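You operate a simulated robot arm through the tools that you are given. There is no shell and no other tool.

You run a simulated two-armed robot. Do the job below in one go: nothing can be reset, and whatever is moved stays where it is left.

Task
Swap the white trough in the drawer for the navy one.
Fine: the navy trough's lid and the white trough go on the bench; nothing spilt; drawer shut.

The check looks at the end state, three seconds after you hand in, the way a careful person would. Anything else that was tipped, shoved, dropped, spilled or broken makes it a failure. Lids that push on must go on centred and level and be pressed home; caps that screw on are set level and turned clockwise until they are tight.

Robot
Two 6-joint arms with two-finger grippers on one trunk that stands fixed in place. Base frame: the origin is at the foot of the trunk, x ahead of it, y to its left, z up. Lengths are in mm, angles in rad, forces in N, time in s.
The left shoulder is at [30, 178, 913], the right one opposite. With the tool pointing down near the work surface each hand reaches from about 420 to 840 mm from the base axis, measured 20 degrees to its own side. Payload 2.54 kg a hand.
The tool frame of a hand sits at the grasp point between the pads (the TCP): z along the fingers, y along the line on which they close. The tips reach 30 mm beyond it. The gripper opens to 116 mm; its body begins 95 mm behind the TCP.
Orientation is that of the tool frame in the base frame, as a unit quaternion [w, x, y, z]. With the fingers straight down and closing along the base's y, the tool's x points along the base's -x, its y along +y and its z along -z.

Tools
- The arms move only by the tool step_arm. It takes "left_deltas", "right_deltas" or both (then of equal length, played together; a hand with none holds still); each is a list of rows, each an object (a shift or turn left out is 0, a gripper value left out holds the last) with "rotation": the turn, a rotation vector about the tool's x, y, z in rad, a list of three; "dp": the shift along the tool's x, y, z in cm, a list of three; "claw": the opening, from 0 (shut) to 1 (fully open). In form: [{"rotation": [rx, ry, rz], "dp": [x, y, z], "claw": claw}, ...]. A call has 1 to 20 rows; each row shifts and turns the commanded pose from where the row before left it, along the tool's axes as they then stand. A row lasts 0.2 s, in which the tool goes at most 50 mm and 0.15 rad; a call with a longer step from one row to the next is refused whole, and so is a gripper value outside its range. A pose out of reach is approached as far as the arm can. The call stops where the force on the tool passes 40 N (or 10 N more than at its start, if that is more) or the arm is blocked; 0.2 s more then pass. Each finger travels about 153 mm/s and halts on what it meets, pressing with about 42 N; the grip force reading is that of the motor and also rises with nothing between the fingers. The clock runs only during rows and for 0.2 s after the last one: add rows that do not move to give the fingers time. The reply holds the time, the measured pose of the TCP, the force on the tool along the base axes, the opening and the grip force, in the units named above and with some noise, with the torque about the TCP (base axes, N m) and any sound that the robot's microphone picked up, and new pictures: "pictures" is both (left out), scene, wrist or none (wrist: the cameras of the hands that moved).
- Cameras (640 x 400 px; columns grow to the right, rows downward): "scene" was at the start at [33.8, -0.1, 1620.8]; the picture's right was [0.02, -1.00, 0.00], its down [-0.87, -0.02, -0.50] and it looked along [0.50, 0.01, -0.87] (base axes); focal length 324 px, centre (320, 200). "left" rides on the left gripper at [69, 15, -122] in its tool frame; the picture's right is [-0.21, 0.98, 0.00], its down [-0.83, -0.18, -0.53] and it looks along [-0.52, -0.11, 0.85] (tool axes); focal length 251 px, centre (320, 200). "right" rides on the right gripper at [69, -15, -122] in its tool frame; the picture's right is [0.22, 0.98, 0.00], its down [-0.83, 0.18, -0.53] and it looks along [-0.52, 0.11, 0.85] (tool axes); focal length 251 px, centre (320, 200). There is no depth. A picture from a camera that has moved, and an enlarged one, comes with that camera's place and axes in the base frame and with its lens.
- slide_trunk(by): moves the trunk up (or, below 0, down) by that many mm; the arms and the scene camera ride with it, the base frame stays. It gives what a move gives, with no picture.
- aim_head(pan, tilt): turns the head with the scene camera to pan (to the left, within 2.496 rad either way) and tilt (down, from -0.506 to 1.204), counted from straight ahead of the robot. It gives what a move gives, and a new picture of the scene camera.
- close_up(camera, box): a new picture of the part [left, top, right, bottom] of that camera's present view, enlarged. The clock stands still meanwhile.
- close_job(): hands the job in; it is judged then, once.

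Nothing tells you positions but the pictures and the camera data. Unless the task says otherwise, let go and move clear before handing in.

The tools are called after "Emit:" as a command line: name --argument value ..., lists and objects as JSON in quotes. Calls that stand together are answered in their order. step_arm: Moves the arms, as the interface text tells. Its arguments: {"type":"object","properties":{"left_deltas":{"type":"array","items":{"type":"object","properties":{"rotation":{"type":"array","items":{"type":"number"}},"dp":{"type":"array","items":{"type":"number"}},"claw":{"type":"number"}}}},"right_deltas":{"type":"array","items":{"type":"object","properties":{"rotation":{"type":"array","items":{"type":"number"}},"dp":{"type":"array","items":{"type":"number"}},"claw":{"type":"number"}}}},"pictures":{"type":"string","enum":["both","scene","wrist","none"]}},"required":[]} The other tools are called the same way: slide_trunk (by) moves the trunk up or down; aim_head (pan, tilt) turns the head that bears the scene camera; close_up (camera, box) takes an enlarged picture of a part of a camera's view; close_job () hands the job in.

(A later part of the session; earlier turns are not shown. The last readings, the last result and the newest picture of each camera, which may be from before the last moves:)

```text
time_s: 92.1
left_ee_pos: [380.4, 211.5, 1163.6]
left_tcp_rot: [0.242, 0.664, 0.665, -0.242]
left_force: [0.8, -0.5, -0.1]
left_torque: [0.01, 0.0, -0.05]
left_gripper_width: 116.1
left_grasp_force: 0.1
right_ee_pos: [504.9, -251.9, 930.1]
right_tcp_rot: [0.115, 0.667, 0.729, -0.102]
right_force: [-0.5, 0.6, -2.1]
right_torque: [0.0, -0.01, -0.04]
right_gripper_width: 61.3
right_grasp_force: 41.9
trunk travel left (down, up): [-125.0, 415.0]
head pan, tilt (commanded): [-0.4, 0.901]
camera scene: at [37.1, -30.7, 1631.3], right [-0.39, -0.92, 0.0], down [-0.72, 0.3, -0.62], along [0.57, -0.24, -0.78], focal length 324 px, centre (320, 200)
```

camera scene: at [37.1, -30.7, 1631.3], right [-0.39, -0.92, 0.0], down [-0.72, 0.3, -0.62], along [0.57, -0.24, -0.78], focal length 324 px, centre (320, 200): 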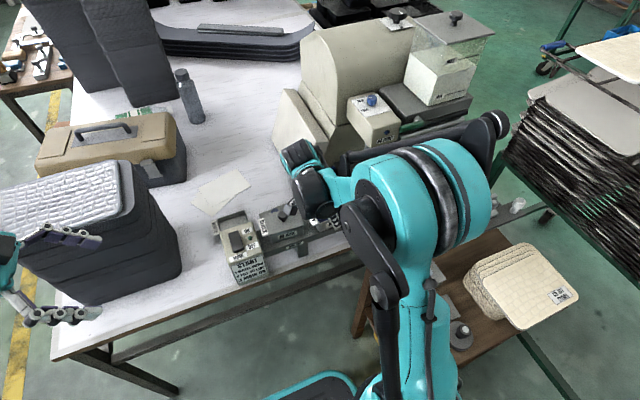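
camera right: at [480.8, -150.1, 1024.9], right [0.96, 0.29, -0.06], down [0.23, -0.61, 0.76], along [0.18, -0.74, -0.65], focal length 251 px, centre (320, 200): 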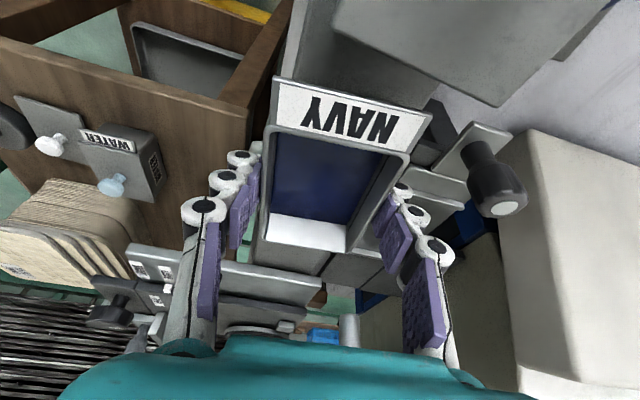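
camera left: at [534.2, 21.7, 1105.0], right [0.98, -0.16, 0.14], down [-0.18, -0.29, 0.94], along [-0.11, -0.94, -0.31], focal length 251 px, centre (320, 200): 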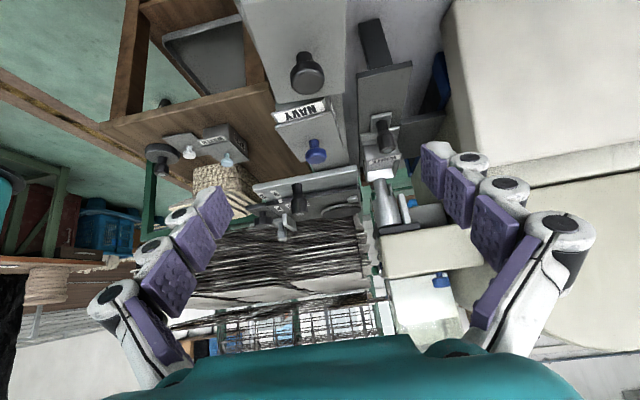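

All clear. Lifting the navy trough straight up to clear the drawer knob and tray.

Emit:
step_arm --right_deltas '[{"dp": [-0.148, 0, -0.478]}, {"dp": [-0.2955, 0, -0.955]}, {"dp": [-0.2955, 0, -0.955]}, {"dp": [-0.2955, 0, -0.955]}, {"dp": [-0.2955, 0, -0.955]}, {"dp": [-0.2955, 0, -0.955]}, {"dp": [-0.148, 0, -0.478]}, {}]' --pictures "wrist"

Emit:
close_up --camera "right" --box '[160, 80, 480, 280]'

```text
time_s: 93.9
left_ee_pos: [381.8, 211.4, 1164.4]
left_tcp_rot: [0.243, 0.664, 0.665, -0.241]
left_force: [0.4, -0.3, -0.8]
left_torque: [0.0, -0.01, -0.01]
left_gripper_width: 116.0
left_grasp_force: 0.0
right_ee_pos: [505.1, -251.9, 989.1]
right_tcp_rot: [0.115, 0.668, 0.728, -0.101]
right_force: [0.0, 0.5, -2.8]
right_torque: [0.01, -0.01, 0.0]
right_gripper_width: 61.3
right_grasp_force: 42.0
trunk travel left (down, up): [-125.0, 415.0]
head pan, tilt (commanded): [-0.4, 0.901]
camera right: at [481.0, -151.1, 1084.7], right [0.96, 0.29, -0.06], down [0.23, -0.61, 0.76], along [0.18, -0.74, -0.65], focal length 251 px, centre (320, 200)
```

right: 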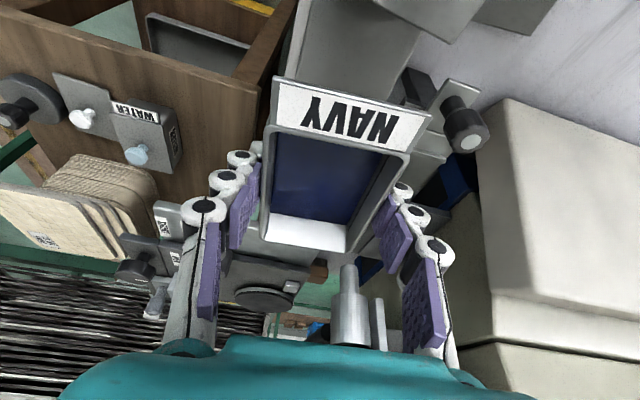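

```text
2.00 times, centred on (320, 180) of right
camera zoom: at [481.0, -151.1, 1084.7], right [0.96, 0.29, -0.06], down [0.23, -0.61, 0.76], along [0.18, -0.74, -0.65], focal length 503 px, centre (320, 240)
```

zoom: 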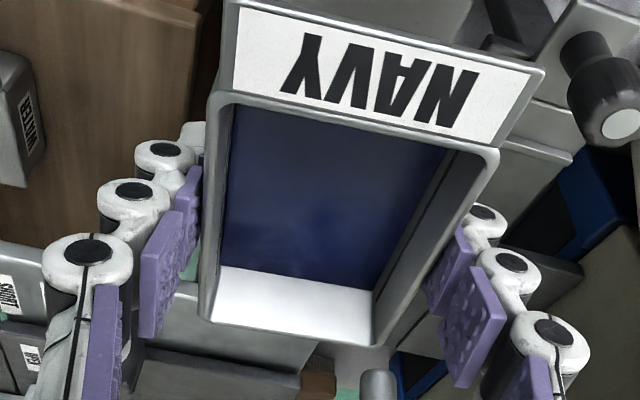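

The navy trough is securely held. I'll turn it back square with the drawer, then carry it over the drawer tray slowly.

Emit:
step_arm --right_deltas '[{"rotation": [0.0064, 0, 0.0205]}, {"rotation": [0.0127, 0, 0.0411]}, {"rotation": [0.0064, 0, 0.0205]}, {"dp": [-0.337, 0.484, 0.108]}, {"dp": [-0.673, 0.967, 0.216]}, {"dp": [-0.898, 1.29, 0.288]}, {"dp": [-0.898, 1.29, 0.288]}, {"dp": [-0.898, 1.29, 0.288]}, {"dp": [-0.898, 1.29, 0.288]}, {"dp": [-0.898, 1.29, 0.288]}, {"dp": [-0.785, 1.128, 0.252]}, {"dp": [-0.561, 0.806, 0.18]}, {"dp": [-0.393, 0.564, 0.126]}, {}, {}]' --pictures "both"

Emit:
close_up --camera "right" --box '[160, 0, 480, 200]'

Emit:
close_up --camera "right" --box '[160, 80, 480, 280]'

```text
time_s: 97.1
left_ee_pos: [381.2, 211.5, 1163.9]
left_tcp_rot: [0.242, 0.664, 0.665, -0.242]
left_force: [0.1, 0.8, -0.2]
left_torque: [0.01, 0.0, -0.02]
left_gripper_width: 116.1
left_grasp_force: 0.0
right_ee_pos: [609.5, -328.0, 990.2]
right_tcp_rot: [0.11, 0.698, 0.699, -0.107]
right_force: [-0.1, 0.4, -2.6]
right_torque: [0.01, 0.04, 0.0]
right_gripper_width: 61.4
right_grasp_force: 41.7
trunk travel left (down, up): [-125.0, 415.0]
head pan, tilt (commanded): [-0.4, 0.901]
camera scene: at [37.3, -30.8, 1631.3], right [-0.39, -0.92, 0.0], down [-0.72, 0.3, -0.62], along [0.57, -0.24, -0.78], focal length 324 px, centre (320, 200)
camera right: at [594.0, -225.4, 1085.4], right [0.98, 0.21, -0.06], down [0.18, -0.63, 0.76], along [0.12, -0.75, -0.65], focal length 251 px, centre (320, 200)
```

scene: 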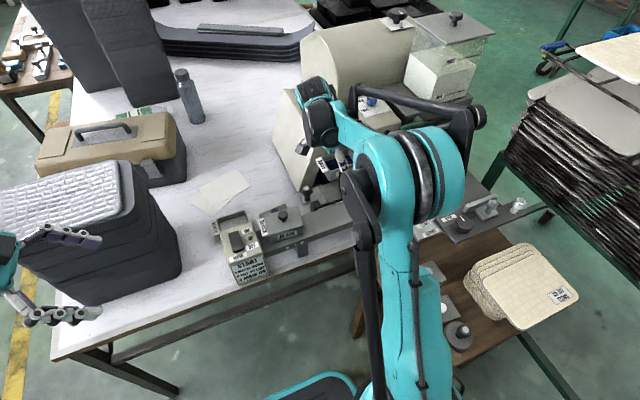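
right: 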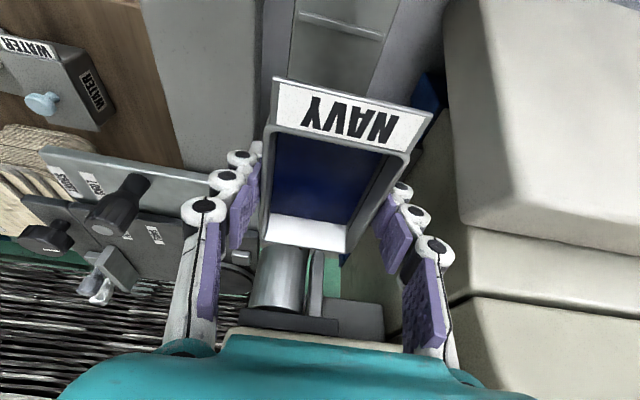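

```text
2.00 times, centred on (320, 100) of right
camera zoom: at [594.0, -225.4, 1085.4], right [0.98, 0.21, -0.06], down [0.18, -0.63, 0.76], along [0.12, -0.75, -0.65], focal length 503 px, centre (320, 400)
```

zoom: 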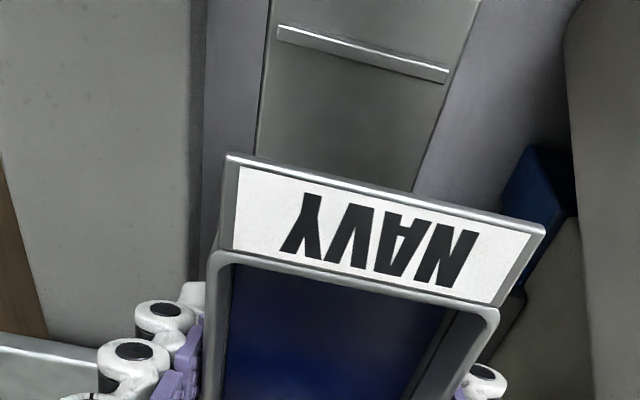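

```text
2.00 times, centred on (320, 180) of right
camera zoom: at [594.0, -225.4, 1085.4], right [0.98, 0.21, -0.06], down [0.18, -0.63, 0.76], along [0.12, -0.75, -0.65], focal length 503 px, centre (320, 240)
```

zoom: 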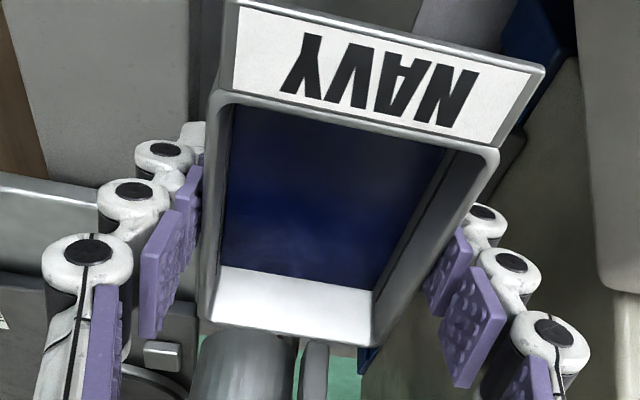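

The navy trough now lines up with where the white one sat: its right end is at y ≈ -380 and x runs 579–642. The tray's left lip is at y ≈ -277. Lowering straight down toward the tray.

Emit:
step_arm --right_deltas '[{"dp": [0.152, 0, 0.476]}, {"dp": [0.305, 0, 0.952]}, {"dp": [0.305, 0, 0.952]}, {"dp": [0.305, 0, 0.952]}, {"dp": [0.305, 0, 0.952]}, {"dp": [0.305, 0, 0.952]}, {"dp": [0.152, 0, 0.476]}, {}]' --pictures "wrist"

Emit:
close_up --camera "right" --box '[160, 0, 480, 200]'

```text
time_s: 98.9
left_ee_pos: [382.4, 210.8, 1164.4]
left_tcp_rot: [0.243, 0.663, 0.665, -0.242]
left_force: [0.7, 0.2, -0.6]
left_torque: [0.0, 0.02, -0.01]
left_gripper_width: 116.1
left_grasp_force: 0.0
right_ee_pos: [609.1, -327.6, 929.9]
right_tcp_rot: [0.11, 0.699, 0.699, -0.105]
right_force: [0.3, -0.6, -3.8]
right_torque: [-0.02, 0.02, 0.03]
right_gripper_width: 61.3
right_grasp_force: 42.0
trunk travel left (down, up): [-125.0, 415.0]
head pan, tilt (commanded): [-0.4, 0.901]
camera right: at [594.5, -225.4, 1025.0], right [0.98, 0.21, -0.06], down [0.18, -0.63, 0.76], along [0.12, -0.75, -0.65], focal length 251 px, centre (320, 200)
```

right: 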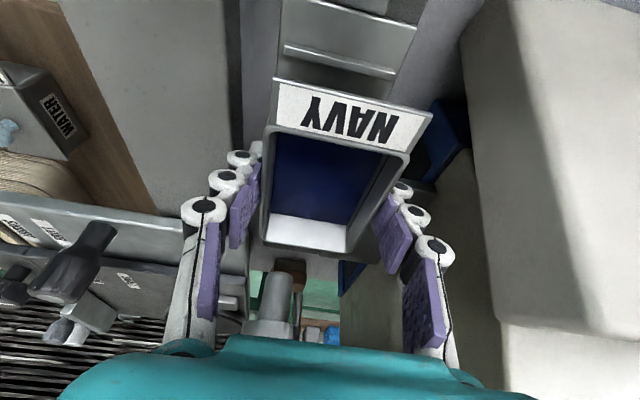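

```text
2.00 times, centred on (320, 100) of right
camera zoom: at [594.5, -225.4, 1025.0], right [0.98, 0.21, -0.06], down [0.18, -0.63, 0.76], along [0.12, -0.75, -0.65], focal length 503 px, centre (320, 400)
```

zoom: 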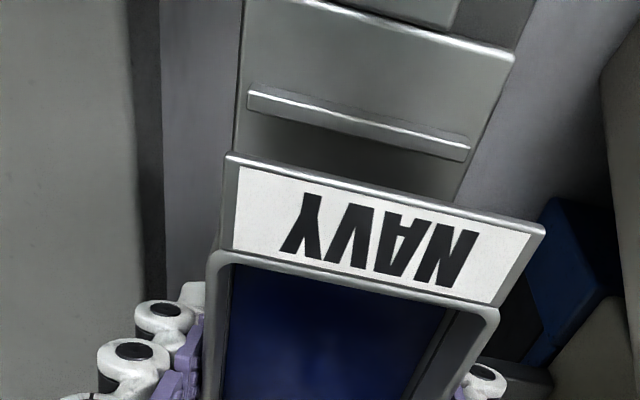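

It lines up with the tray the same way the white one did. Lowering more finely now, checking force after each small step.

Emit:
step_arm --right_deltas '[{"dp": [0.152, 0, 0.476]}, {"dp": [0.122, 0, 0.381]}, {"dp": [0.122, 0, 0.381]}, {}]' --pictures "none"

Emit:
step_arm --right_deltas '[{"dp": [0.061, 0, 0.19]}, {}]' --pictures "wrist"

```text
time_s: 99.9
left_ee_pos: [381.6, 212.3, 1163.6]
left_tcp_rot: [0.243, 0.664, 0.665, -0.242]
left_force: [-0.1, -0.1, 0.2]
left_torque: [0.05, 0.01, 0.01]
left_gripper_width: 115.9
left_grasp_force: 0.0
right_ee_pos: [611.1, -328.1, 917.1]
right_tcp_rot: [0.11, 0.699, 0.699, -0.107]
right_force: [-0.2, 0.2, -3.3]
right_torque: [0.0, -0.01, 0.04]
right_gripper_width: 61.4
right_grasp_force: 42.4
trunk travel left (down, up): [-125.0, 415.0]
head pan, tilt (commanded): [-0.4, 0.901]
```

```text
time_s: 100.5
left_ee_pos: [381.4, 212.1, 1164.0]
left_tcp_rot: [0.242, 0.663, 0.665, -0.242]
left_force: [0.4, 0.4, -0.7]
left_torque: [0.01, -0.01, -0.01]
left_gripper_width: 115.8
left_grasp_force: 0.0
right_ee_pos: [610.3, -327.5, 915.3]
right_tcp_rot: [0.11, 0.699, 0.699, -0.106]
right_force: [-1.2, -0.1, -2.7]
right_torque: [0.0, 0.03, 0.03]
right_gripper_width: 61.5
right_grasp_force: 42.2
trunk travel left (down, up): [-125.0, 415.0]
head pan, tilt (commanded): [-0.4, 0.901]
camera right: at [595.3, -225.1, 1010.3], right [0.98, 0.21, -0.06], down [0.18, -0.63, 0.76], along [0.12, -0.75, -0.65], focal length 251 px, centre (320, 200)
```

right: 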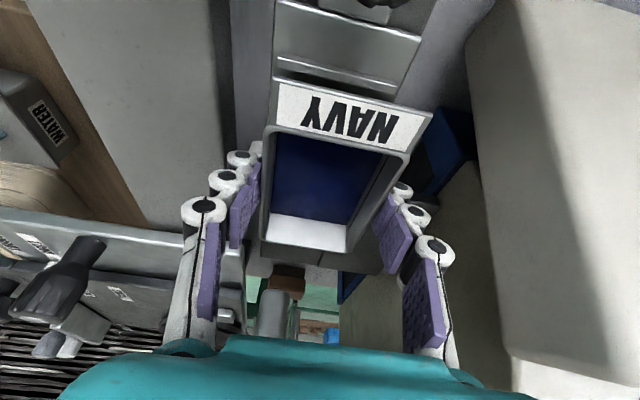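

Emit:
step_arm --right_deltas '[{"dp": [0.061, 0, 0.19]}, {}]' --pictures "none"

```text
time_s: 101.1
left_ee_pos: [380.9, 210.2, 1164.3]
left_tcp_rot: [0.242, 0.664, 0.665, -0.242]
left_force: [0.7, -1.0, 0.5]
left_torque: [-0.01, -0.01, 0.03]
left_gripper_width: 115.8
left_grasp_force: 0.2
right_ee_pos: [610.3, -327.5, 914.1]
right_tcp_rot: [0.11, 0.698, 0.699, -0.107]
right_force: [-0.6, -0.5, -3.1]
right_torque: [0.01, 0.02, 0.0]
right_gripper_width: 61.5
right_grasp_force: 42.6
trunk travel left (down, up): [-125.0, 415.0]
head pan, tilt (commanded): [-0.4, 0.901]
```

Still hanging free. Another 2 mm.

Emit:
step_arm --right_deltas '[{"dp": [0.061, 0, 0.19]}, {}]' --pictures "none"

```text
time_s: 101.7
left_ee_pos: [380.9, 211.7, 1164.2]
left_tcp_rot: [0.242, 0.665, 0.664, -0.242]
left_force: [-0.1, 0.8, -0.6]
left_torque: [0.0, -0.02, 0.01]
left_gripper_width: 116.2
left_grasp_force: 0.0
right_ee_pos: [609.1, -328.6, 910.5]
right_tcp_rot: [0.11, 0.699, 0.699, -0.106]
right_force: [-0.3, -0.7, -2.6]
right_torque: [0.0, 0.01, 0.03]
right_gripper_width: 61.3
right_grasp_force: 42.2
trunk travel left (down, up): [-125.0, 415.0]
head pan, tilt (commanded): [-0.4, 0.901]
```

Emit:
step_arm --right_deltas '[{"dp": [0.03, 0, 0.095]}, {}]' --pictures "wrist"

Emit:
close_up --camera "right" --box '[160, 0, 480, 200]'

```text
time_s: 102.3
left_ee_pos: [381.5, 211.8, 1164.3]
left_tcp_rot: [0.243, 0.664, 0.665, -0.242]
left_force: [-0.2, -0.8, 0.6]
left_torque: [0.0, 0.01, 0.0]
left_gripper_width: 115.9
left_grasp_force: 0.0
right_ee_pos: [610.0, -328.6, 910.0]
right_tcp_rot: [0.11, 0.699, 0.699, -0.106]
right_force: [0.1, -0.1, -2.0]
right_torque: [0.01, -0.01, -0.02]
right_gripper_width: 61.6
right_grasp_force: 42.5
trunk travel left (down, up): [-125.0, 415.0]
head pan, tilt (commanded): [-0.4, 0.901]
camera right: at [594.7, -225.2, 1005.2], right [0.98, 0.21, -0.06], down [0.18, -0.63, 0.76], along [0.12, -0.75, -0.65], focal length 251 px, centre (320, 200)
```

right: 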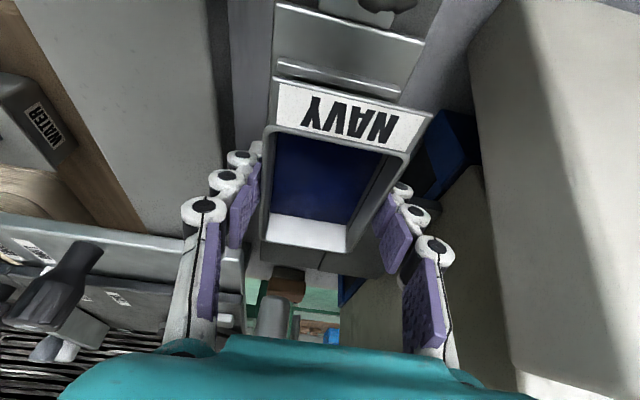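

```text
2.00 times, centred on (320, 100) of right
camera zoom: at [594.7, -225.2, 1005.2], right [0.98, 0.21, -0.06], down [0.18, -0.63, 0.76], along [0.12, -0.75, -0.65], focal length 503 px, centre (320, 400)
```

zoom: 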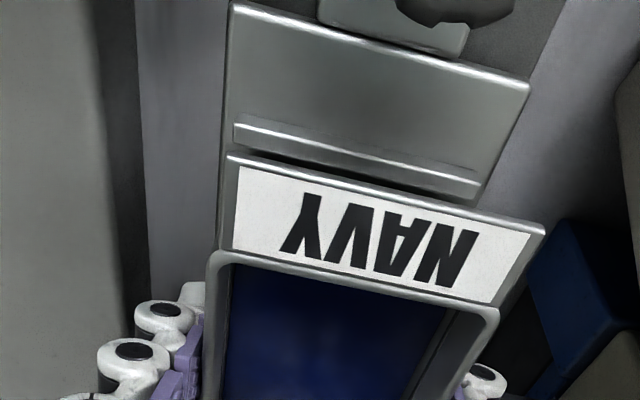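

Emit:
step_arm --right_deltas '[{"dp": [0.03, 0, 0.095]}, {}]' --pictures "none"

```text
time_s: 102.9
left_ee_pos: [381.5, 211.8, 1163.3]
left_tcp_rot: [0.243, 0.664, 0.665, -0.242]
left_force: [1.0, 0.5, -0.1]
left_torque: [-0.04, -0.04, 0.01]
left_gripper_width: 116.1
left_grasp_force: 0.0
right_ee_pos: [609.8, -328.0, 909.2]
right_tcp_rot: [0.11, 0.698, 0.699, -0.106]
right_force: [1.8, -0.7, 3.7]
right_torque: [-0.01, 0.23, -0.01]
right_gripper_width: 61.4
right_grasp_force: 42.2
trunk travel left (down, up): [-125.0, 415.0]
head pan, tilt (commanded): [-0.4, 0.901]
```

First contact (about 4–6 N). One more millimetre to seat it.

Emit:
step_arm --right_deltas '[{"dp": [0.03, 0, 0.095]}, {}]' --pictures "wrist"

Emit:
close_up --camera "right" --box '[160, 80, 480, 280]'

```text
time_s: 103.5
left_ee_pos: [380.7, 212.5, 1164.6]
left_tcp_rot: [0.243, 0.664, 0.665, -0.241]
left_force: [0.6, 0.2, 0.6]
left_torque: [0.0, 0.0, 0.01]
left_gripper_width: 115.8
left_grasp_force: 0.2
right_ee_pos: [610.0, -327.1, 909.3]
right_tcp_rot: [0.111, 0.698, 0.699, -0.106]
right_force: [6.3, -0.6, 18.5]
right_torque: [0.09, 0.33, -0.01]
right_gripper_width: 61.5
right_grasp_force: 42.5
trunk travel left (down, up): [-125.0, 415.0]
head pan, tilt (commanded): [-0.4, 0.901]
camera right: at [594.4, -224.4, 1004.0], right [0.98, 0.21, -0.06], down [0.18, -0.62, 0.76], along [0.12, -0.75, -0.65], focal length 251 px, centre (320, 200)
```

right: 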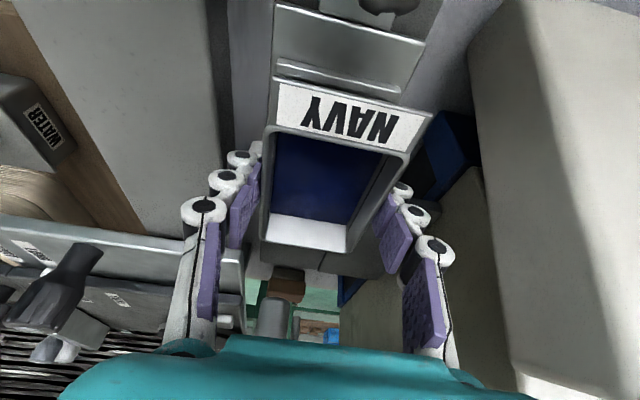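

```text
2.00 times, centred on (320, 180) of right
camera zoom: at [594.4, -224.4, 1004.0], right [0.98, 0.21, -0.06], down [0.18, -0.62, 0.76], along [0.12, -0.75, -0.65], focal length 503 px, centre (320, 240)
```

zoom: 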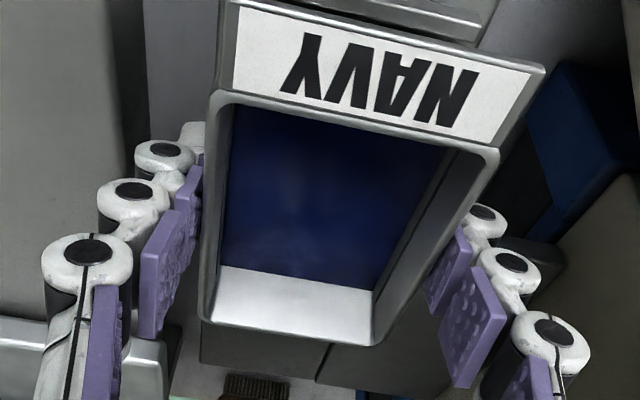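

Seated with 18 N. Easing slightly and releasing gradually.

Emit:
step_arm --right_deltas '[{"dp": [-0.018, 0, -0.057]}, {"claw": 0.52}, {"claw": 0.53}, {"claw": 0.54}, {"claw": 0.55}, {"claw": 0.57}, {"claw": 0.6}, {}]' --pictures "wrist"

Emit:
close_up --camera "right" --box '[160, 40, 480, 240]'

```text
time_s: 105.3
left_ee_pos: [381.9, 211.2, 1164.0]
left_tcp_rot: [0.243, 0.663, 0.665, -0.242]
left_force: [-0.7, 0.1, -0.4]
left_torque: [0.02, 0.0, -0.03]
left_gripper_width: 116.0
left_grasp_force: 0.1
right_ee_pos: [609.2, -326.9, 907.8]
right_tcp_rot: [0.11, 0.698, 0.699, -0.107]
right_force: [-0.2, -0.5, -0.2]
right_torque: [-0.06, -0.01, 0.01]
right_gripper_width: 69.6
right_grasp_force: 0.0
trunk travel left (down, up): [-125.0, 415.0]
head pan, tilt (commanded): [-0.4, 0.901]
camera right: at [594.5, -224.7, 1003.7], right [0.98, 0.21, -0.06], down [0.18, -0.63, 0.76], along [0.12, -0.75, -0.65], focal length 251 px, centre (320, 200)
```

right: 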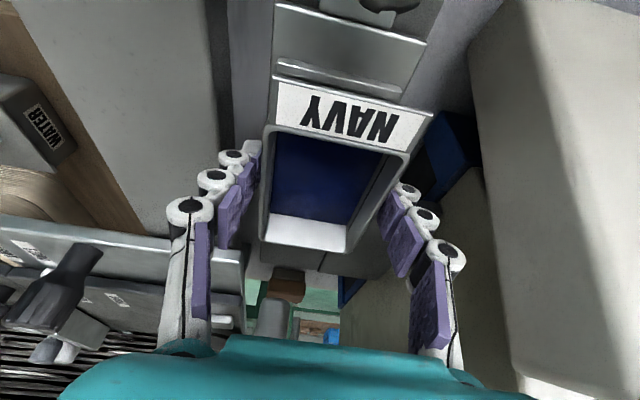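

```text
2.00 times, centred on (320, 140) of right
camera zoom: at [594.5, -224.7, 1003.7], right [0.98, 0.21, -0.06], down [0.18, -0.63, 0.76], along [0.12, -0.75, -0.65], focal length 503 px, centre (320, 320)
```

zoom: 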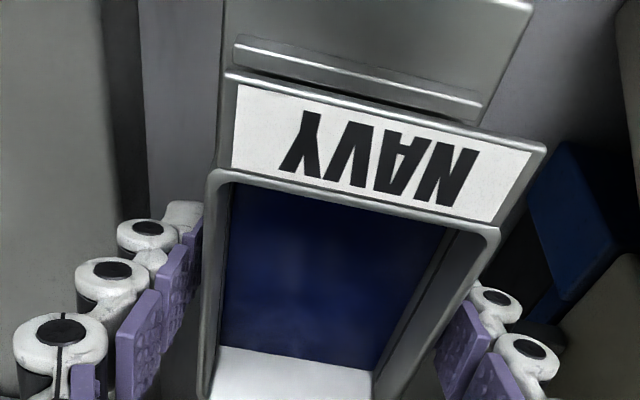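

Released; the navy trough sits in the tray. Raising the hand and checking how it sits.

Emit:
step_arm --right_deltas '[{"dp": [-0.152, 0, -0.476]}, {"dp": [-0.457, 0, -1.428]}, {"dp": [-0.915, 0, -2.857]}, {"dp": [-0.915, 0, -2.857]}, {"dp": [1.9, 0, -1.6]}, {"dp": [3.0, 0, -2]}, {}]' --pictures "both"

Emit:
close_up --camera "right" --box '[200, 80, 440, 230]'

```text
time_s: 106.9
left_ee_pos: [381.9, 211.3, 1163.8]
left_tcp_rot: [0.242, 0.664, 0.664, -0.243]
left_force: [-0.6, 0.4, 0.6]
left_torque: [0.03, 0.02, 0.02]
left_gripper_width: 116.1
left_grasp_force: 0.1
right_ee_pos: [606.7, -272.2, 1007.4]
right_tcp_rot: [0.11, 0.698, 0.7, -0.106]
right_force: [-0.9, 0.3, -0.4]
right_torque: [0.03, -0.01, 0.03]
right_gripper_width: 69.6
right_grasp_force: 0.2
trunk travel left (down, up): [-125.0, 415.0]
head pan, tilt (commanded): [-0.4, 0.901]
camera scene: at [37.1, -31.2, 1631.3], right [-0.39, -0.92, 0.0], down [-0.72, 0.31, -0.62], along [0.57, -0.24, -0.78], focal length 324 px, centre (320, 200)
camera right: at [593.3, -168.6, 1103.1], right [0.98, 0.21, -0.06], down [0.18, -0.63, 0.76], along [0.12, -0.75, -0.65], focal length 251 px, centre (320, 200)
```

scene: 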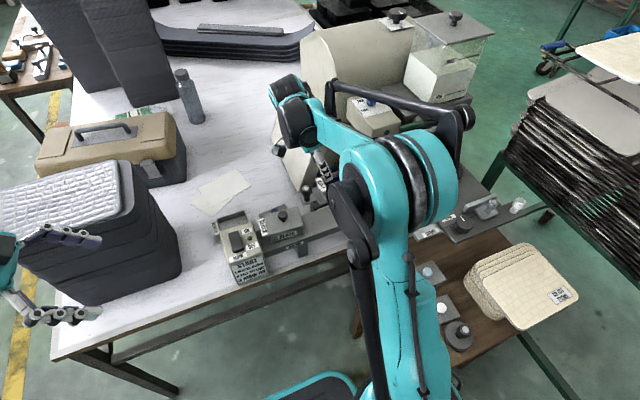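
right: 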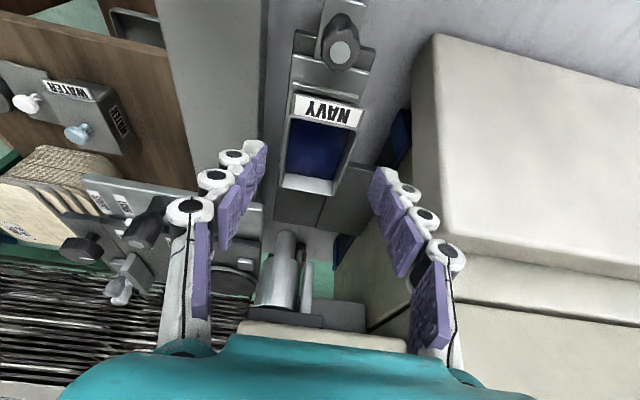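

```text
2.67 times, centred on (320, 155) of right
camera zoom: at [593.3, -168.6, 1103.1], right [0.98, 0.21, -0.06], down [0.18, -0.63, 0.76], along [0.12, -0.75, -0.65], focal length 670 px, centre (320, 320)
```

zoom: 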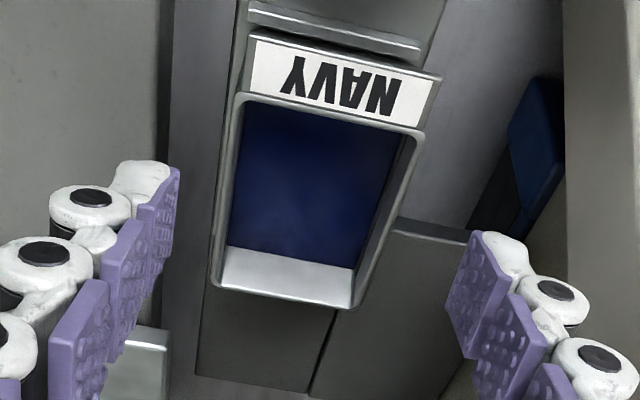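

The navy trough sits squarely in the tray. Next I'll shut the drawer: first position the hand above the drawer knob, now near (607, -234).

Emit:
step_arm --right_deltas '[{"dp": [2.12, 0.01, 0.557], "claw": 0.5}, {"dp": [2.12, 0.01, 0.557], "claw": 0.4}, {"dp": [2.12, 0.01, 0.557]}, {}]' --pictures "wrist"

Emit:
close_up --camera "right" --box '[200, 80, 440, 230]'

```text
time_s: 107.9
left_ee_pos: [380.7, 211.0, 1163.4]
left_tcp_rot: [0.243, 0.663, 0.665, -0.242]
left_force: [0.2, -0.9, 0.2]
left_torque: [0.0, 0.0, -0.03]
left_gripper_width: 115.9
left_grasp_force: 0.0
right_ee_pos: [609.0, -215.7, 974.3]
right_tcp_rot: [0.111, 0.698, 0.699, -0.106]
right_force: [-0.1, 0.7, -0.3]
right_torque: [0.06, -0.02, 0.0]
right_gripper_width: 46.2
right_grasp_force: 0.0
trunk travel left (down, up): [-125.0, 415.0]
head pan, tilt (commanded): [-0.4, 0.901]
camera right: at [593.3, -112.1, 1068.4], right [0.98, 0.21, -0.06], down [0.18, -0.63, 0.76], along [0.12, -0.75, -0.65], focal length 251 px, centre (320, 200)
```

right: 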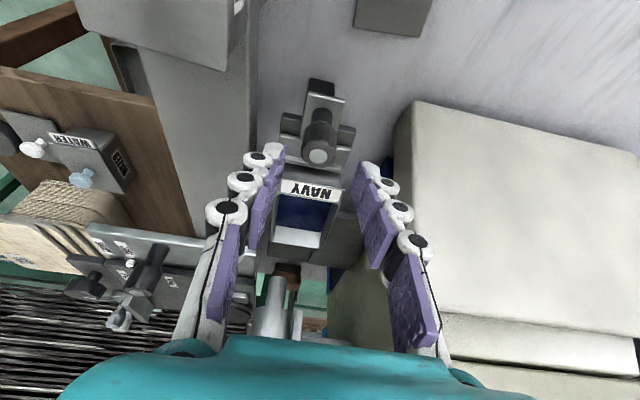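

```text
2.67 times, centred on (320, 155) of right
camera zoom: at [593.3, -112.1, 1068.4], right [0.98, 0.21, -0.06], down [0.18, -0.63, 0.76], along [0.12, -0.75, -0.65], focal length 670 px, centre (320, 320)
```

zoom: 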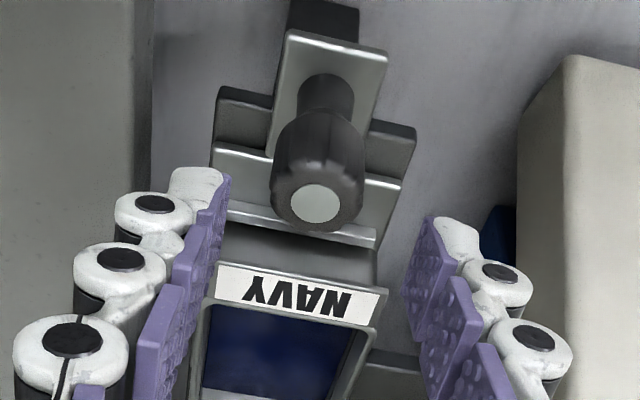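

Emit:
step_arm --right_deltas '[{"dp": [0.053, -0.03, 2.06]}, {"dp": [0.053, -0.03, 2.06]}, {"dp": [0.053, -0.03, 2.06]}, {}]' --pictures "wrist"

Emit:
close_up --camera "right" --box '[200, 80, 440, 230]'

```text
time_s: 108.9
left_ee_pos: [380.8, 210.7, 1163.2]
left_tcp_rot: [0.242, 0.664, 0.665, -0.242]
left_force: [0.3, 0.7, 0.0]
left_torque: [0.04, -0.01, 0.02]
left_gripper_width: 116.0
left_grasp_force: 0.1
right_ee_pos: [608.0, -232.7, 912.8]
right_tcp_rot: [0.11, 0.698, 0.699, -0.106]
right_force: [-0.5, -0.1, 0.1]
right_torque: [0.0, -0.02, 0.01]
right_gripper_width: 46.4
right_grasp_force: 0.1
trunk travel left (down, up): [-125.0, 415.0]
head pan, tilt (commanded): [-0.4, 0.901]
camera right: at [592.2, -129.5, 1008.7], right [0.98, 0.21, -0.06], down [0.18, -0.63, 0.76], along [0.12, -0.75, -0.65], focal length 251 px, centre (320, 200)
```

right: 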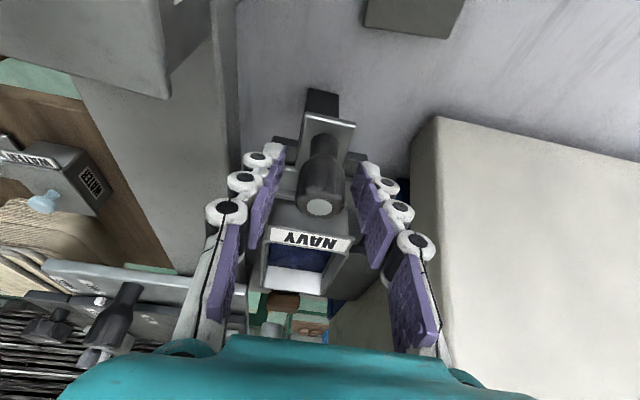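

```text
2.67 times, centred on (320, 155) of right
camera zoom: at [592.2, -129.5, 1008.7], right [0.98, 0.21, -0.06], down [0.18, -0.63, 0.76], along [0.12, -0.75, -0.65], focal length 670 px, centre (320, 320)
```

zoom: 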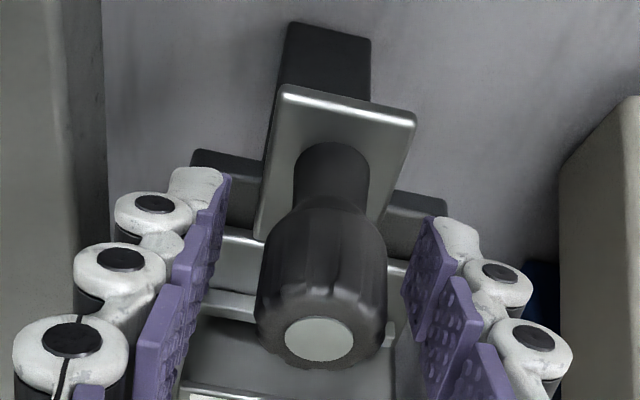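

The fingers straddle the knob. Closing on it.

Emit:
step_arm --right_deltas '[{"claw": 0.3}, {"claw": 0.22}, {"claw": 0.1}, {"claw": 0.0}, {}]' --pictures "none"

```text
time_s: 110.1
left_ee_pos: [382.0, 210.6, 1163.5]
left_tcp_rot: [0.243, 0.664, 0.665, -0.242]
left_force: [-0.7, 0.1, -0.5]
left_torque: [-0.02, 0.01, 0.04]
left_gripper_width: 116.1
left_grasp_force: 0.1
right_ee_pos: [606.9, -232.6, 914.5]
right_tcp_rot: [0.11, 0.699, 0.699, -0.106]
right_force: [-5.9, 0.3, -6.3]
right_torque: [-0.07, 0.05, 0.06]
right_gripper_width: 23.4
right_grasp_force: 44.5
trunk travel left (down, up): [-125.0, 415.0]
head pan, tilt (commanded): [-0.4, 0.901]
```

Knob held at 23.4 mm. Pushing the drawer in slowly: first 50 mm, before the trough's rim reaches the wheel.

Emit:
step_arm --right_deltas '[{"dp": [-0.381, -0.05, 0.122]}, {"dp": [-0.762, 0, 0.244]}, {"dp": [-0.762, 0, 0.244]}, {"dp": [-0.762, 0, 0.244]}, {"dp": [-0.762, 0, 0.244]}, {"dp": [-0.762, 0, 0.244]}, {"dp": [-0.571, 0, 0.183]}, {}]' --pictures "wrist"

Emit:
close_up --camera "right" --box '[200, 160, 440, 310]'

```text
time_s: 111.9
left_ee_pos: [382.4, 212.5, 1164.0]
left_tcp_rot: [0.242, 0.664, 0.665, -0.243]
left_force: [0.3, -0.4, 0.2]
left_torque: [0.0, -0.01, 0.02]
left_gripper_width: 115.7
left_grasp_force: 0.1
right_ee_pos: [607.5, -281.7, 912.6]
right_tcp_rot: [0.111, 0.698, 0.699, -0.107]
right_force: [-12.3, -0.3, -12.1]
right_torque: [-0.37, 0.05, 0.07]
right_gripper_width: 23.2
right_grasp_force: 45.3
trunk travel left (down, up): [-125.0, 415.0]
head pan, tilt (commanded): [-0.4, 0.901]
camera right: at [592.1, -179.8, 1008.8], right [0.98, 0.21, -0.06], down [0.18, -0.63, 0.76], along [0.12, -0.75, -0.65], focal length 251 px, centre (320, 200)
```

right: 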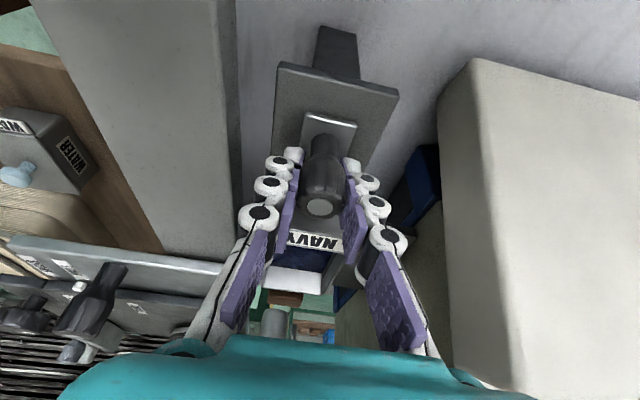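

```text
2.67 times, centred on (320, 235) of right
camera zoom: at [592.1, -179.8, 1008.8], right [0.98, 0.21, -0.06], down [0.18, -0.63, 0.76], along [0.12, -0.75, -0.65], focal length 670 px, centre (320, 107)
```

zoom: 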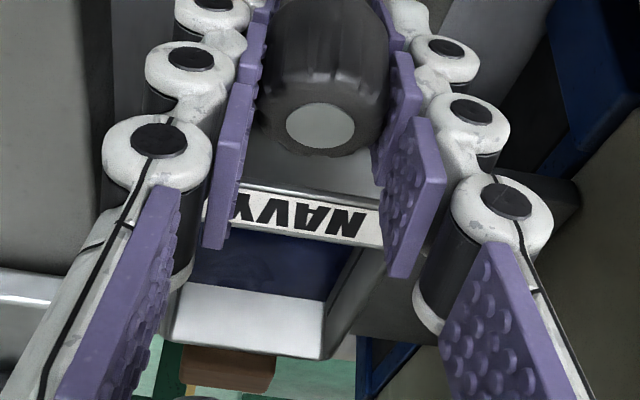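

The drawer slides smoothly. Continuing in smaller steps as the trough passes under the wheel.

Emit:
step_arm --right_deltas '[{"dp": [-0.381, 0, 0.122]}, {"dp": [-0.571, -0.03, 0.183]}, {"dp": [-0.571, 0, 0.183]}, {"dp": [-0.571, 0, 0.183]}, {}]' --pictures "wrist"

Emit:
close_up --camera "right" --box '[200, 200, 440, 350]'

```text
time_s: 113.1
left_ee_pos: [380.1, 209.6, 1164.3]
left_tcp_rot: [0.243, 0.664, 0.665, -0.242]
left_force: [0.7, -0.9, 0.2]
left_torque: [0.02, 0.0, 0.01]
left_gripper_width: 115.8
left_grasp_force: 0.1
right_ee_pos: [606.8, -304.7, 914.3]
right_tcp_rot: [0.108, 0.699, 0.699, -0.106]
right_force: [-23.4, -0.2, -30.1]
right_torque: [-0.22, 0.0, 0.13]
right_gripper_width: 23.4
right_grasp_force: 45.3
trunk travel left (down, up): [-125.0, 415.0]
head pan, tilt (commanded): [-0.4, 0.901]
camera right: at [592.3, -201.9, 1009.0], right [0.98, 0.21, -0.06], down [0.18, -0.63, 0.76], along [0.12, -0.75, -0.65], focal length 251 px, centre (320, 200)
```

right: 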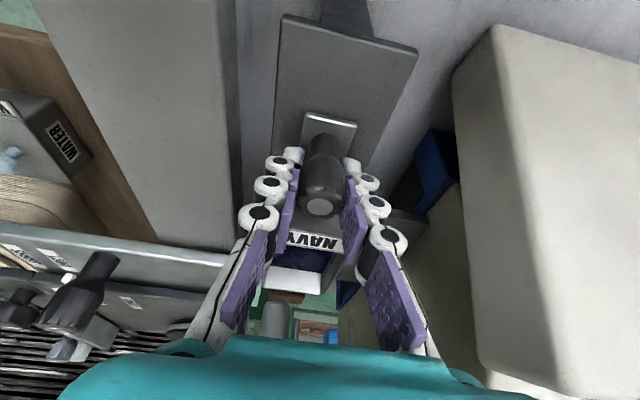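

```text
2.67 times, centred on (320, 275) of right
camera zoom: at [592.3, -201.9, 1009.0], right [0.98, 0.21, -0.06], down [0.18, -0.63, 0.76], along [0.12, -0.75, -0.65], focal length 670 px, centre (320, 0)
```

zoom: 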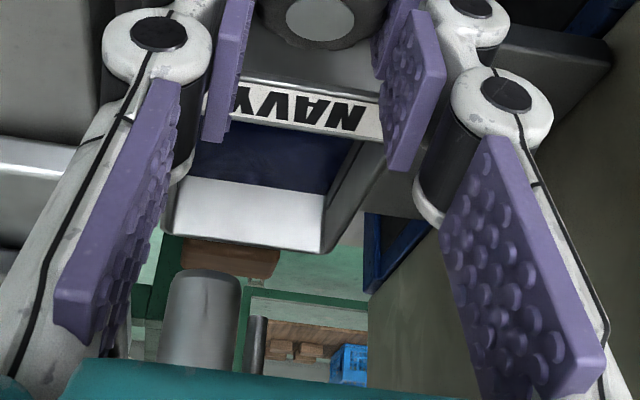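

Side forces are building up because my path drifts slightly against the rail. I'll relax the hand by 1–2 mm down and toward the robot before pushing on.

Emit:
step_arm --right_deltas '[{"dp": [0.05, -0.12, 0.16]}, {}]' --pictures "none"

```text
time_s: 113.7
left_ee_pos: [381.2, 212.1, 1164.9]
left_tcp_rot: [0.243, 0.663, 0.665, -0.242]
left_force: [0.3, 0.6, -0.2]
left_torque: [0.01, -0.01, 0.02]
left_gripper_width: 115.8
left_grasp_force: 0.0
right_ee_pos: [605.5, -302.0, 914.7]
right_tcp_rot: [0.111, 0.698, 0.7, -0.105]
right_force: [-2.5, -1.0, 2.9]
right_torque: [0.96, 0.04, -0.03]
right_gripper_width: 23.0
right_grasp_force: 45.0
trunk travel left (down, up): [-125.0, 415.0]
head pan, tilt (commanded): [-0.4, 0.901]
```

Forces relaxed. Pushing another 20 mm.

Emit:
step_arm --right_deltas '[{"dp": [-0.381, 0, 0.121]}, {"dp": [-0.476, 0, 0.151]}, {"dp": [-0.476, 0, 0.151]}, {"dp": [-0.476, 0, 0.151]}, {}]' --pictures "wrist"

Emit:
close_up --camera "right" --box '[200, 200, 440, 350]'

```text
time_s: 114.9
left_ee_pos: [380.3, 212.2, 1163.3]
left_tcp_rot: [0.242, 0.664, 0.665, -0.242]
left_force: [-1.0, 0.7, -1.2]
left_torque: [0.0, 0.01, 0.01]
left_gripper_width: 115.8
left_grasp_force: 0.0
right_ee_pos: [606.8, -322.6, 912.3]
right_tcp_rot: [0.111, 0.699, 0.699, -0.107]
right_force: [15.8, -0.1, 20.3]
right_torque: [0.36, -0.09, -0.06]
right_gripper_width: 23.3
right_grasp_force: 44.0
trunk travel left (down, up): [-125.0, 415.0]
head pan, tilt (commanded): [-0.4, 0.901]
camera right: at [591.8, -220.0, 1007.9], right [0.98, 0.21, -0.06], down [0.18, -0.62, 0.76], along [0.12, -0.75, -0.65], focal length 251 px, centre (320, 200)
```

right: 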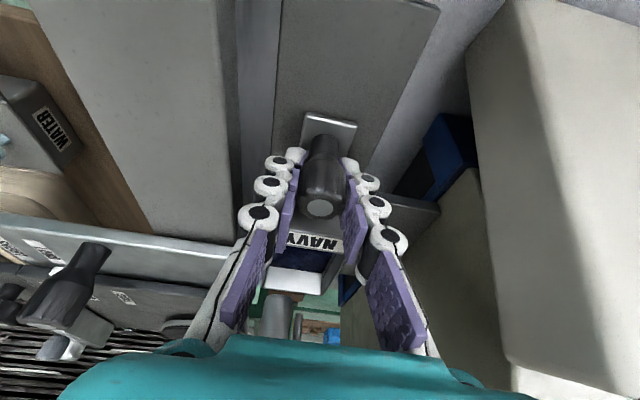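

```text
2.67 times, centred on (320, 275) of right
camera zoom: at [591.8, -220.0, 1007.9], right [0.98, 0.21, -0.06], down [0.18, -0.62, 0.76], along [0.12, -0.75, -0.65], focal length 670 px, centre (320, 0)
```

zoom: 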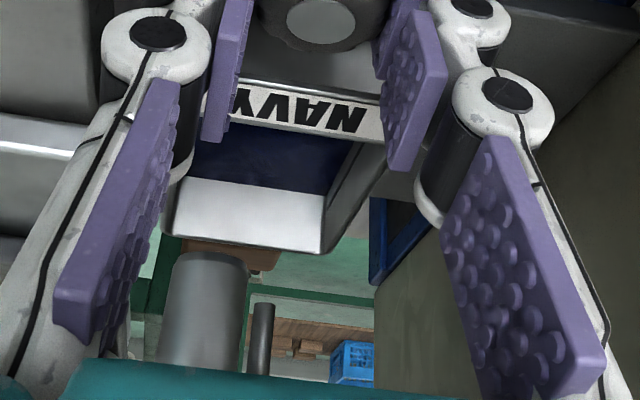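

Emit:
step_arm --right_deltas '[{"dp": [-0.036, 0.08, -0.1]}, {"dp": [-0.381, 0, 0.121]}, {"dp": [-0.476, 0, 0.151]}, {"dp": [-0.476, 0, 0.151]}, {}]' --pictures "wrist"

Emit:
close_up --camera "right" --box '[200, 200, 440, 350]'

```text
time_s: 116.1
left_ee_pos: [381.3, 211.7, 1164.4]
left_tcp_rot: [0.241, 0.664, 0.665, -0.242]
left_force: [-0.7, 0.2, 0.2]
left_torque: [-0.01, -0.02, -0.02]
left_gripper_width: 115.8
left_grasp_force: 0.2
right_ee_pos: [607.8, -337.6, 913.6]
right_tcp_rot: [0.109, 0.699, 0.699, -0.106]
right_force: [-7.6, 0.3, -19.1]
right_torque: [-0.22, 0.05, 0.14]
right_gripper_width: 23.4
right_grasp_force: 45.4
trunk travel left (down, up): [-125.0, 415.0]
head pan, tilt (commanded): [-0.4, 0.901]
camera right: at [592.3, -235.0, 1008.0], right [0.98, 0.21, -0.06], down [0.18, -0.63, 0.76], along [0.12, -0.75, -0.65], focal length 251 px, centre (320, 200)
```

right: 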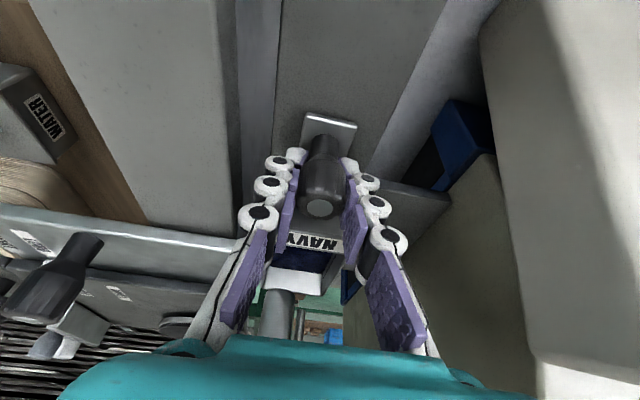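

```text
2.67 times, centred on (320, 275) of right
camera zoom: at [592.3, -235.0, 1008.0], right [0.98, 0.21, -0.06], down [0.18, -0.63, 0.76], along [0.12, -0.75, -0.65], focal length 670 px, centre (320, 0)
```

zoom: 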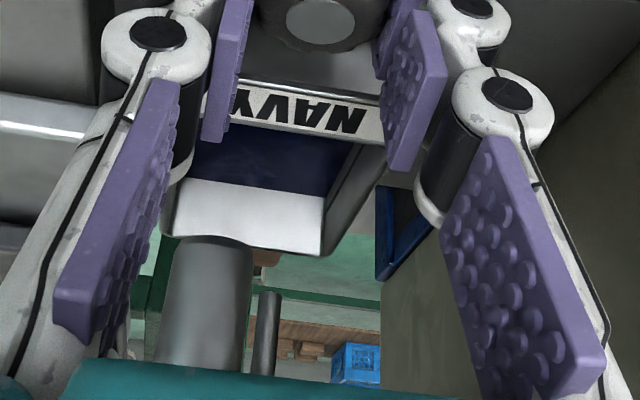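

Nearly shut, about 4 mm to go. Easing 1 mm down and pushing the rest in small steps.

Emit:
step_arm --right_deltas '[{"dp": [0.03, -0.04, 0.08]}, {"dp": [-0.19, 0, 0.06]}, {"dp": [-0.19, 0, 0.06]}, {}]' --pictures "none"

```text
time_s: 117.1
left_ee_pos: [382.2, 211.5, 1163.7]
left_tcp_rot: [0.243, 0.664, 0.664, -0.243]
left_force: [-0.3, -0.1, 0.4]
left_torque: [0.05, -0.02, -0.03]
left_gripper_width: 115.8
left_grasp_force: 0.0
right_ee_pos: [606.6, -341.4, 912.4]
right_tcp_rot: [0.11, 0.698, 0.699, -0.106]
right_force: [-5.3, -0.2, -10.3]
right_torque: [0.51, -0.02, 0.01]
right_gripper_width: 23.2
right_grasp_force: 44.9
trunk travel left (down, up): [-125.0, 415.0]
head pan, tilt (commanded): [-0.4, 0.901]
```

Emit:
step_arm --right_deltas '[{"dp": [-0.19, 0, 0.06]}, {}]' --pictures "none"

```text
time_s: 117.7
left_ee_pos: [381.6, 211.2, 1162.5]
left_tcp_rot: [0.242, 0.664, 0.665, -0.242]
left_force: [1.2, 0.8, 0.2]
left_torque: [0.0, -0.02, 0.0]
left_gripper_width: 115.8
left_grasp_force: 0.1
right_ee_pos: [606.8, -344.0, 912.1]
right_tcp_rot: [0.108, 0.699, 0.699, -0.107]
right_force: [-9.2, 1.5, -14.2]
right_torque: [-0.5, 0.01, 0.07]
right_gripper_width: 23.6
right_grasp_force: 44.3
trunk travel left (down, up): [-125.0, 415.0]
head pan, tilt (commanded): [-0.4, 0.901]
```

Emit:
step_arm --right_deltas '[{"dp": [-0.143, 0, 0.045]}, {}]' --pictures "none"

```text
time_s: 118.3
left_ee_pos: [381.4, 211.6, 1163.9]
left_tcp_rot: [0.243, 0.663, 0.665, -0.242]
left_force: [0.3, 0.3, -0.3]
left_torque: [0.03, -0.02, 0.01]
left_gripper_width: 116.2
left_grasp_force: 0.1
right_ee_pos: [606.8, -343.2, 912.5]
right_tcp_rot: [0.108, 0.698, 0.7, -0.107]
right_force: [-16.6, 9.4, -28.4]
right_torque: [-0.54, 0.01, 0.1]
right_gripper_width: 23.4
right_grasp_force: 44.6
trunk travel left (down, up): [-125.0, 415.0]
head pan, tilt (commanded): [-0.4, 0.901]
```

The drawer has reached its stop (+9 N along y at y ≈ -343). Releasing the knob and backing the hand out along its axis.

Emit:
step_arm --right_deltas '[{"dp": [0.03, -0.08, 0.1]}, {"claw": 0.22}, {"claw": 0.3}, {"claw": 0.4}, {}]' --pictures "wrist"

```text
time_s: 119.5
left_ee_pos: [381.7, 210.1, 1164.1]
left_tcp_rot: [0.243, 0.664, 0.664, -0.242]
left_force: [0.6, -0.6, 0.6]
left_torque: [-0.01, 0.06, -0.05]
left_gripper_width: 116.1
left_grasp_force: 0.0
right_ee_pos: [606.3, -342.6, 912.9]
right_tcp_rot: [0.109, 0.699, 0.698, -0.107]
right_force: [0.5, -0.7, -0.2]
right_torque: [-0.03, 0.02, -0.02]
right_gripper_width: 46.3
right_grasp_force: 0.2
trunk travel left (down, up): [-125.0, 415.0]
head pan, tilt (commanded): [-0.4, 0.901]
camera right: at [591.4, -241.6, 1007.2], right [0.98, 0.21, -0.06], down [0.18, -0.63, 0.76], along [0.12, -0.75, -0.65], focal length 251 px, centre (320, 200)
```

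right: 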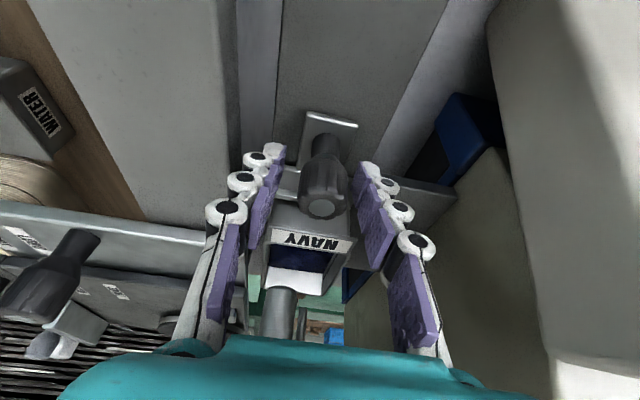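

Emit:
step_arm --right_deltas '[{"dp": [0, 0, -1]}, {"dp": [0, 0, -2]}, {"dp": [0, 0, -3]}, {"dp": [0, 0, -4]}, {"dp": [0.5, 0, -4]}, {"dp": [1, 0, -3.5]}, {"dp": [2, 0, -3]}, {}]' --pictures "both"

Emit:
close_up --camera "right" --box '[220, 60, 460, 210]'

```text
time_s: 121.3
left_ee_pos: [381.5, 211.0, 1164.0]
left_tcp_rot: [0.243, 0.664, 0.665, -0.243]
left_force: [0.0, 0.1, 0.4]
left_torque: [0.0, 0.01, -0.02]
left_gripper_width: 116.0
left_grasp_force: 0.0
right_ee_pos: [605.5, -248.3, 1097.0]
right_tcp_rot: [0.11, 0.699, 0.699, -0.106]
right_force: [-0.8, 0.4, -1.2]
right_torque: [0.02, 0.02, 0.0]
right_gripper_width: 46.4
right_grasp_force: 0.0
trunk travel left (down, up): [-125.0, 415.0]
head pan, tilt (commanded): [-0.4, 0.901]
camera scene: at [37.1, -31.3, 1631.3], right [-0.39, -0.92, 0.0], down [-0.72, 0.3, -0.62], along [0.57, -0.24, -0.78], focal length 324 px, centre (320, 200)
camera right: at [590.7, -146.7, 1191.9], right [0.98, 0.21, -0.06], down [0.18, -0.63, 0.76], along [0.12, -0.75, -0.65], focal length 251 px, centre (320, 200)
```

scene: 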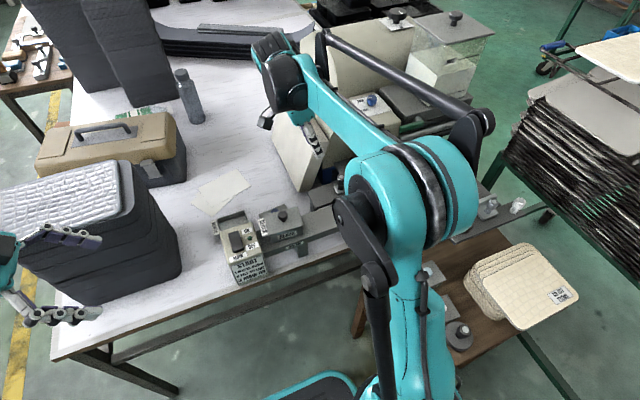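
right: 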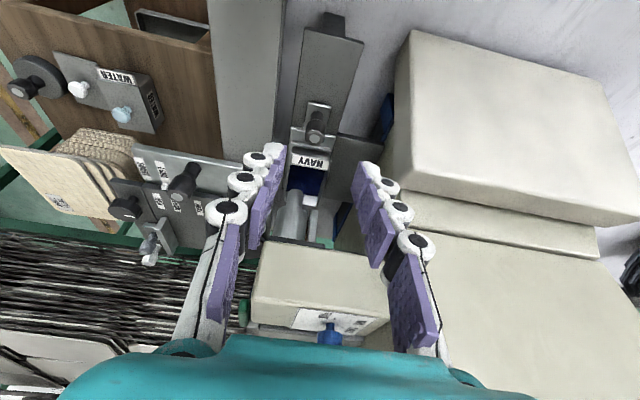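

```text
2.67 times, centred on (340, 135) of right
camera zoom: at [590.7, -146.7, 1191.9], right [0.98, 0.21, -0.06], down [0.18, -0.63, 0.76], along [0.12, -0.75, -0.65], focal length 670 px, centre (267, 373)
```

zoom: 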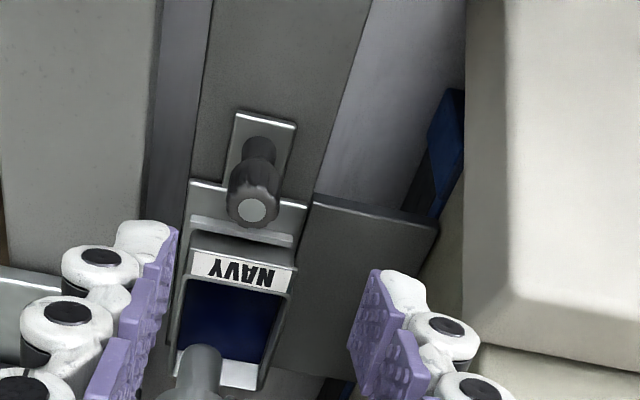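

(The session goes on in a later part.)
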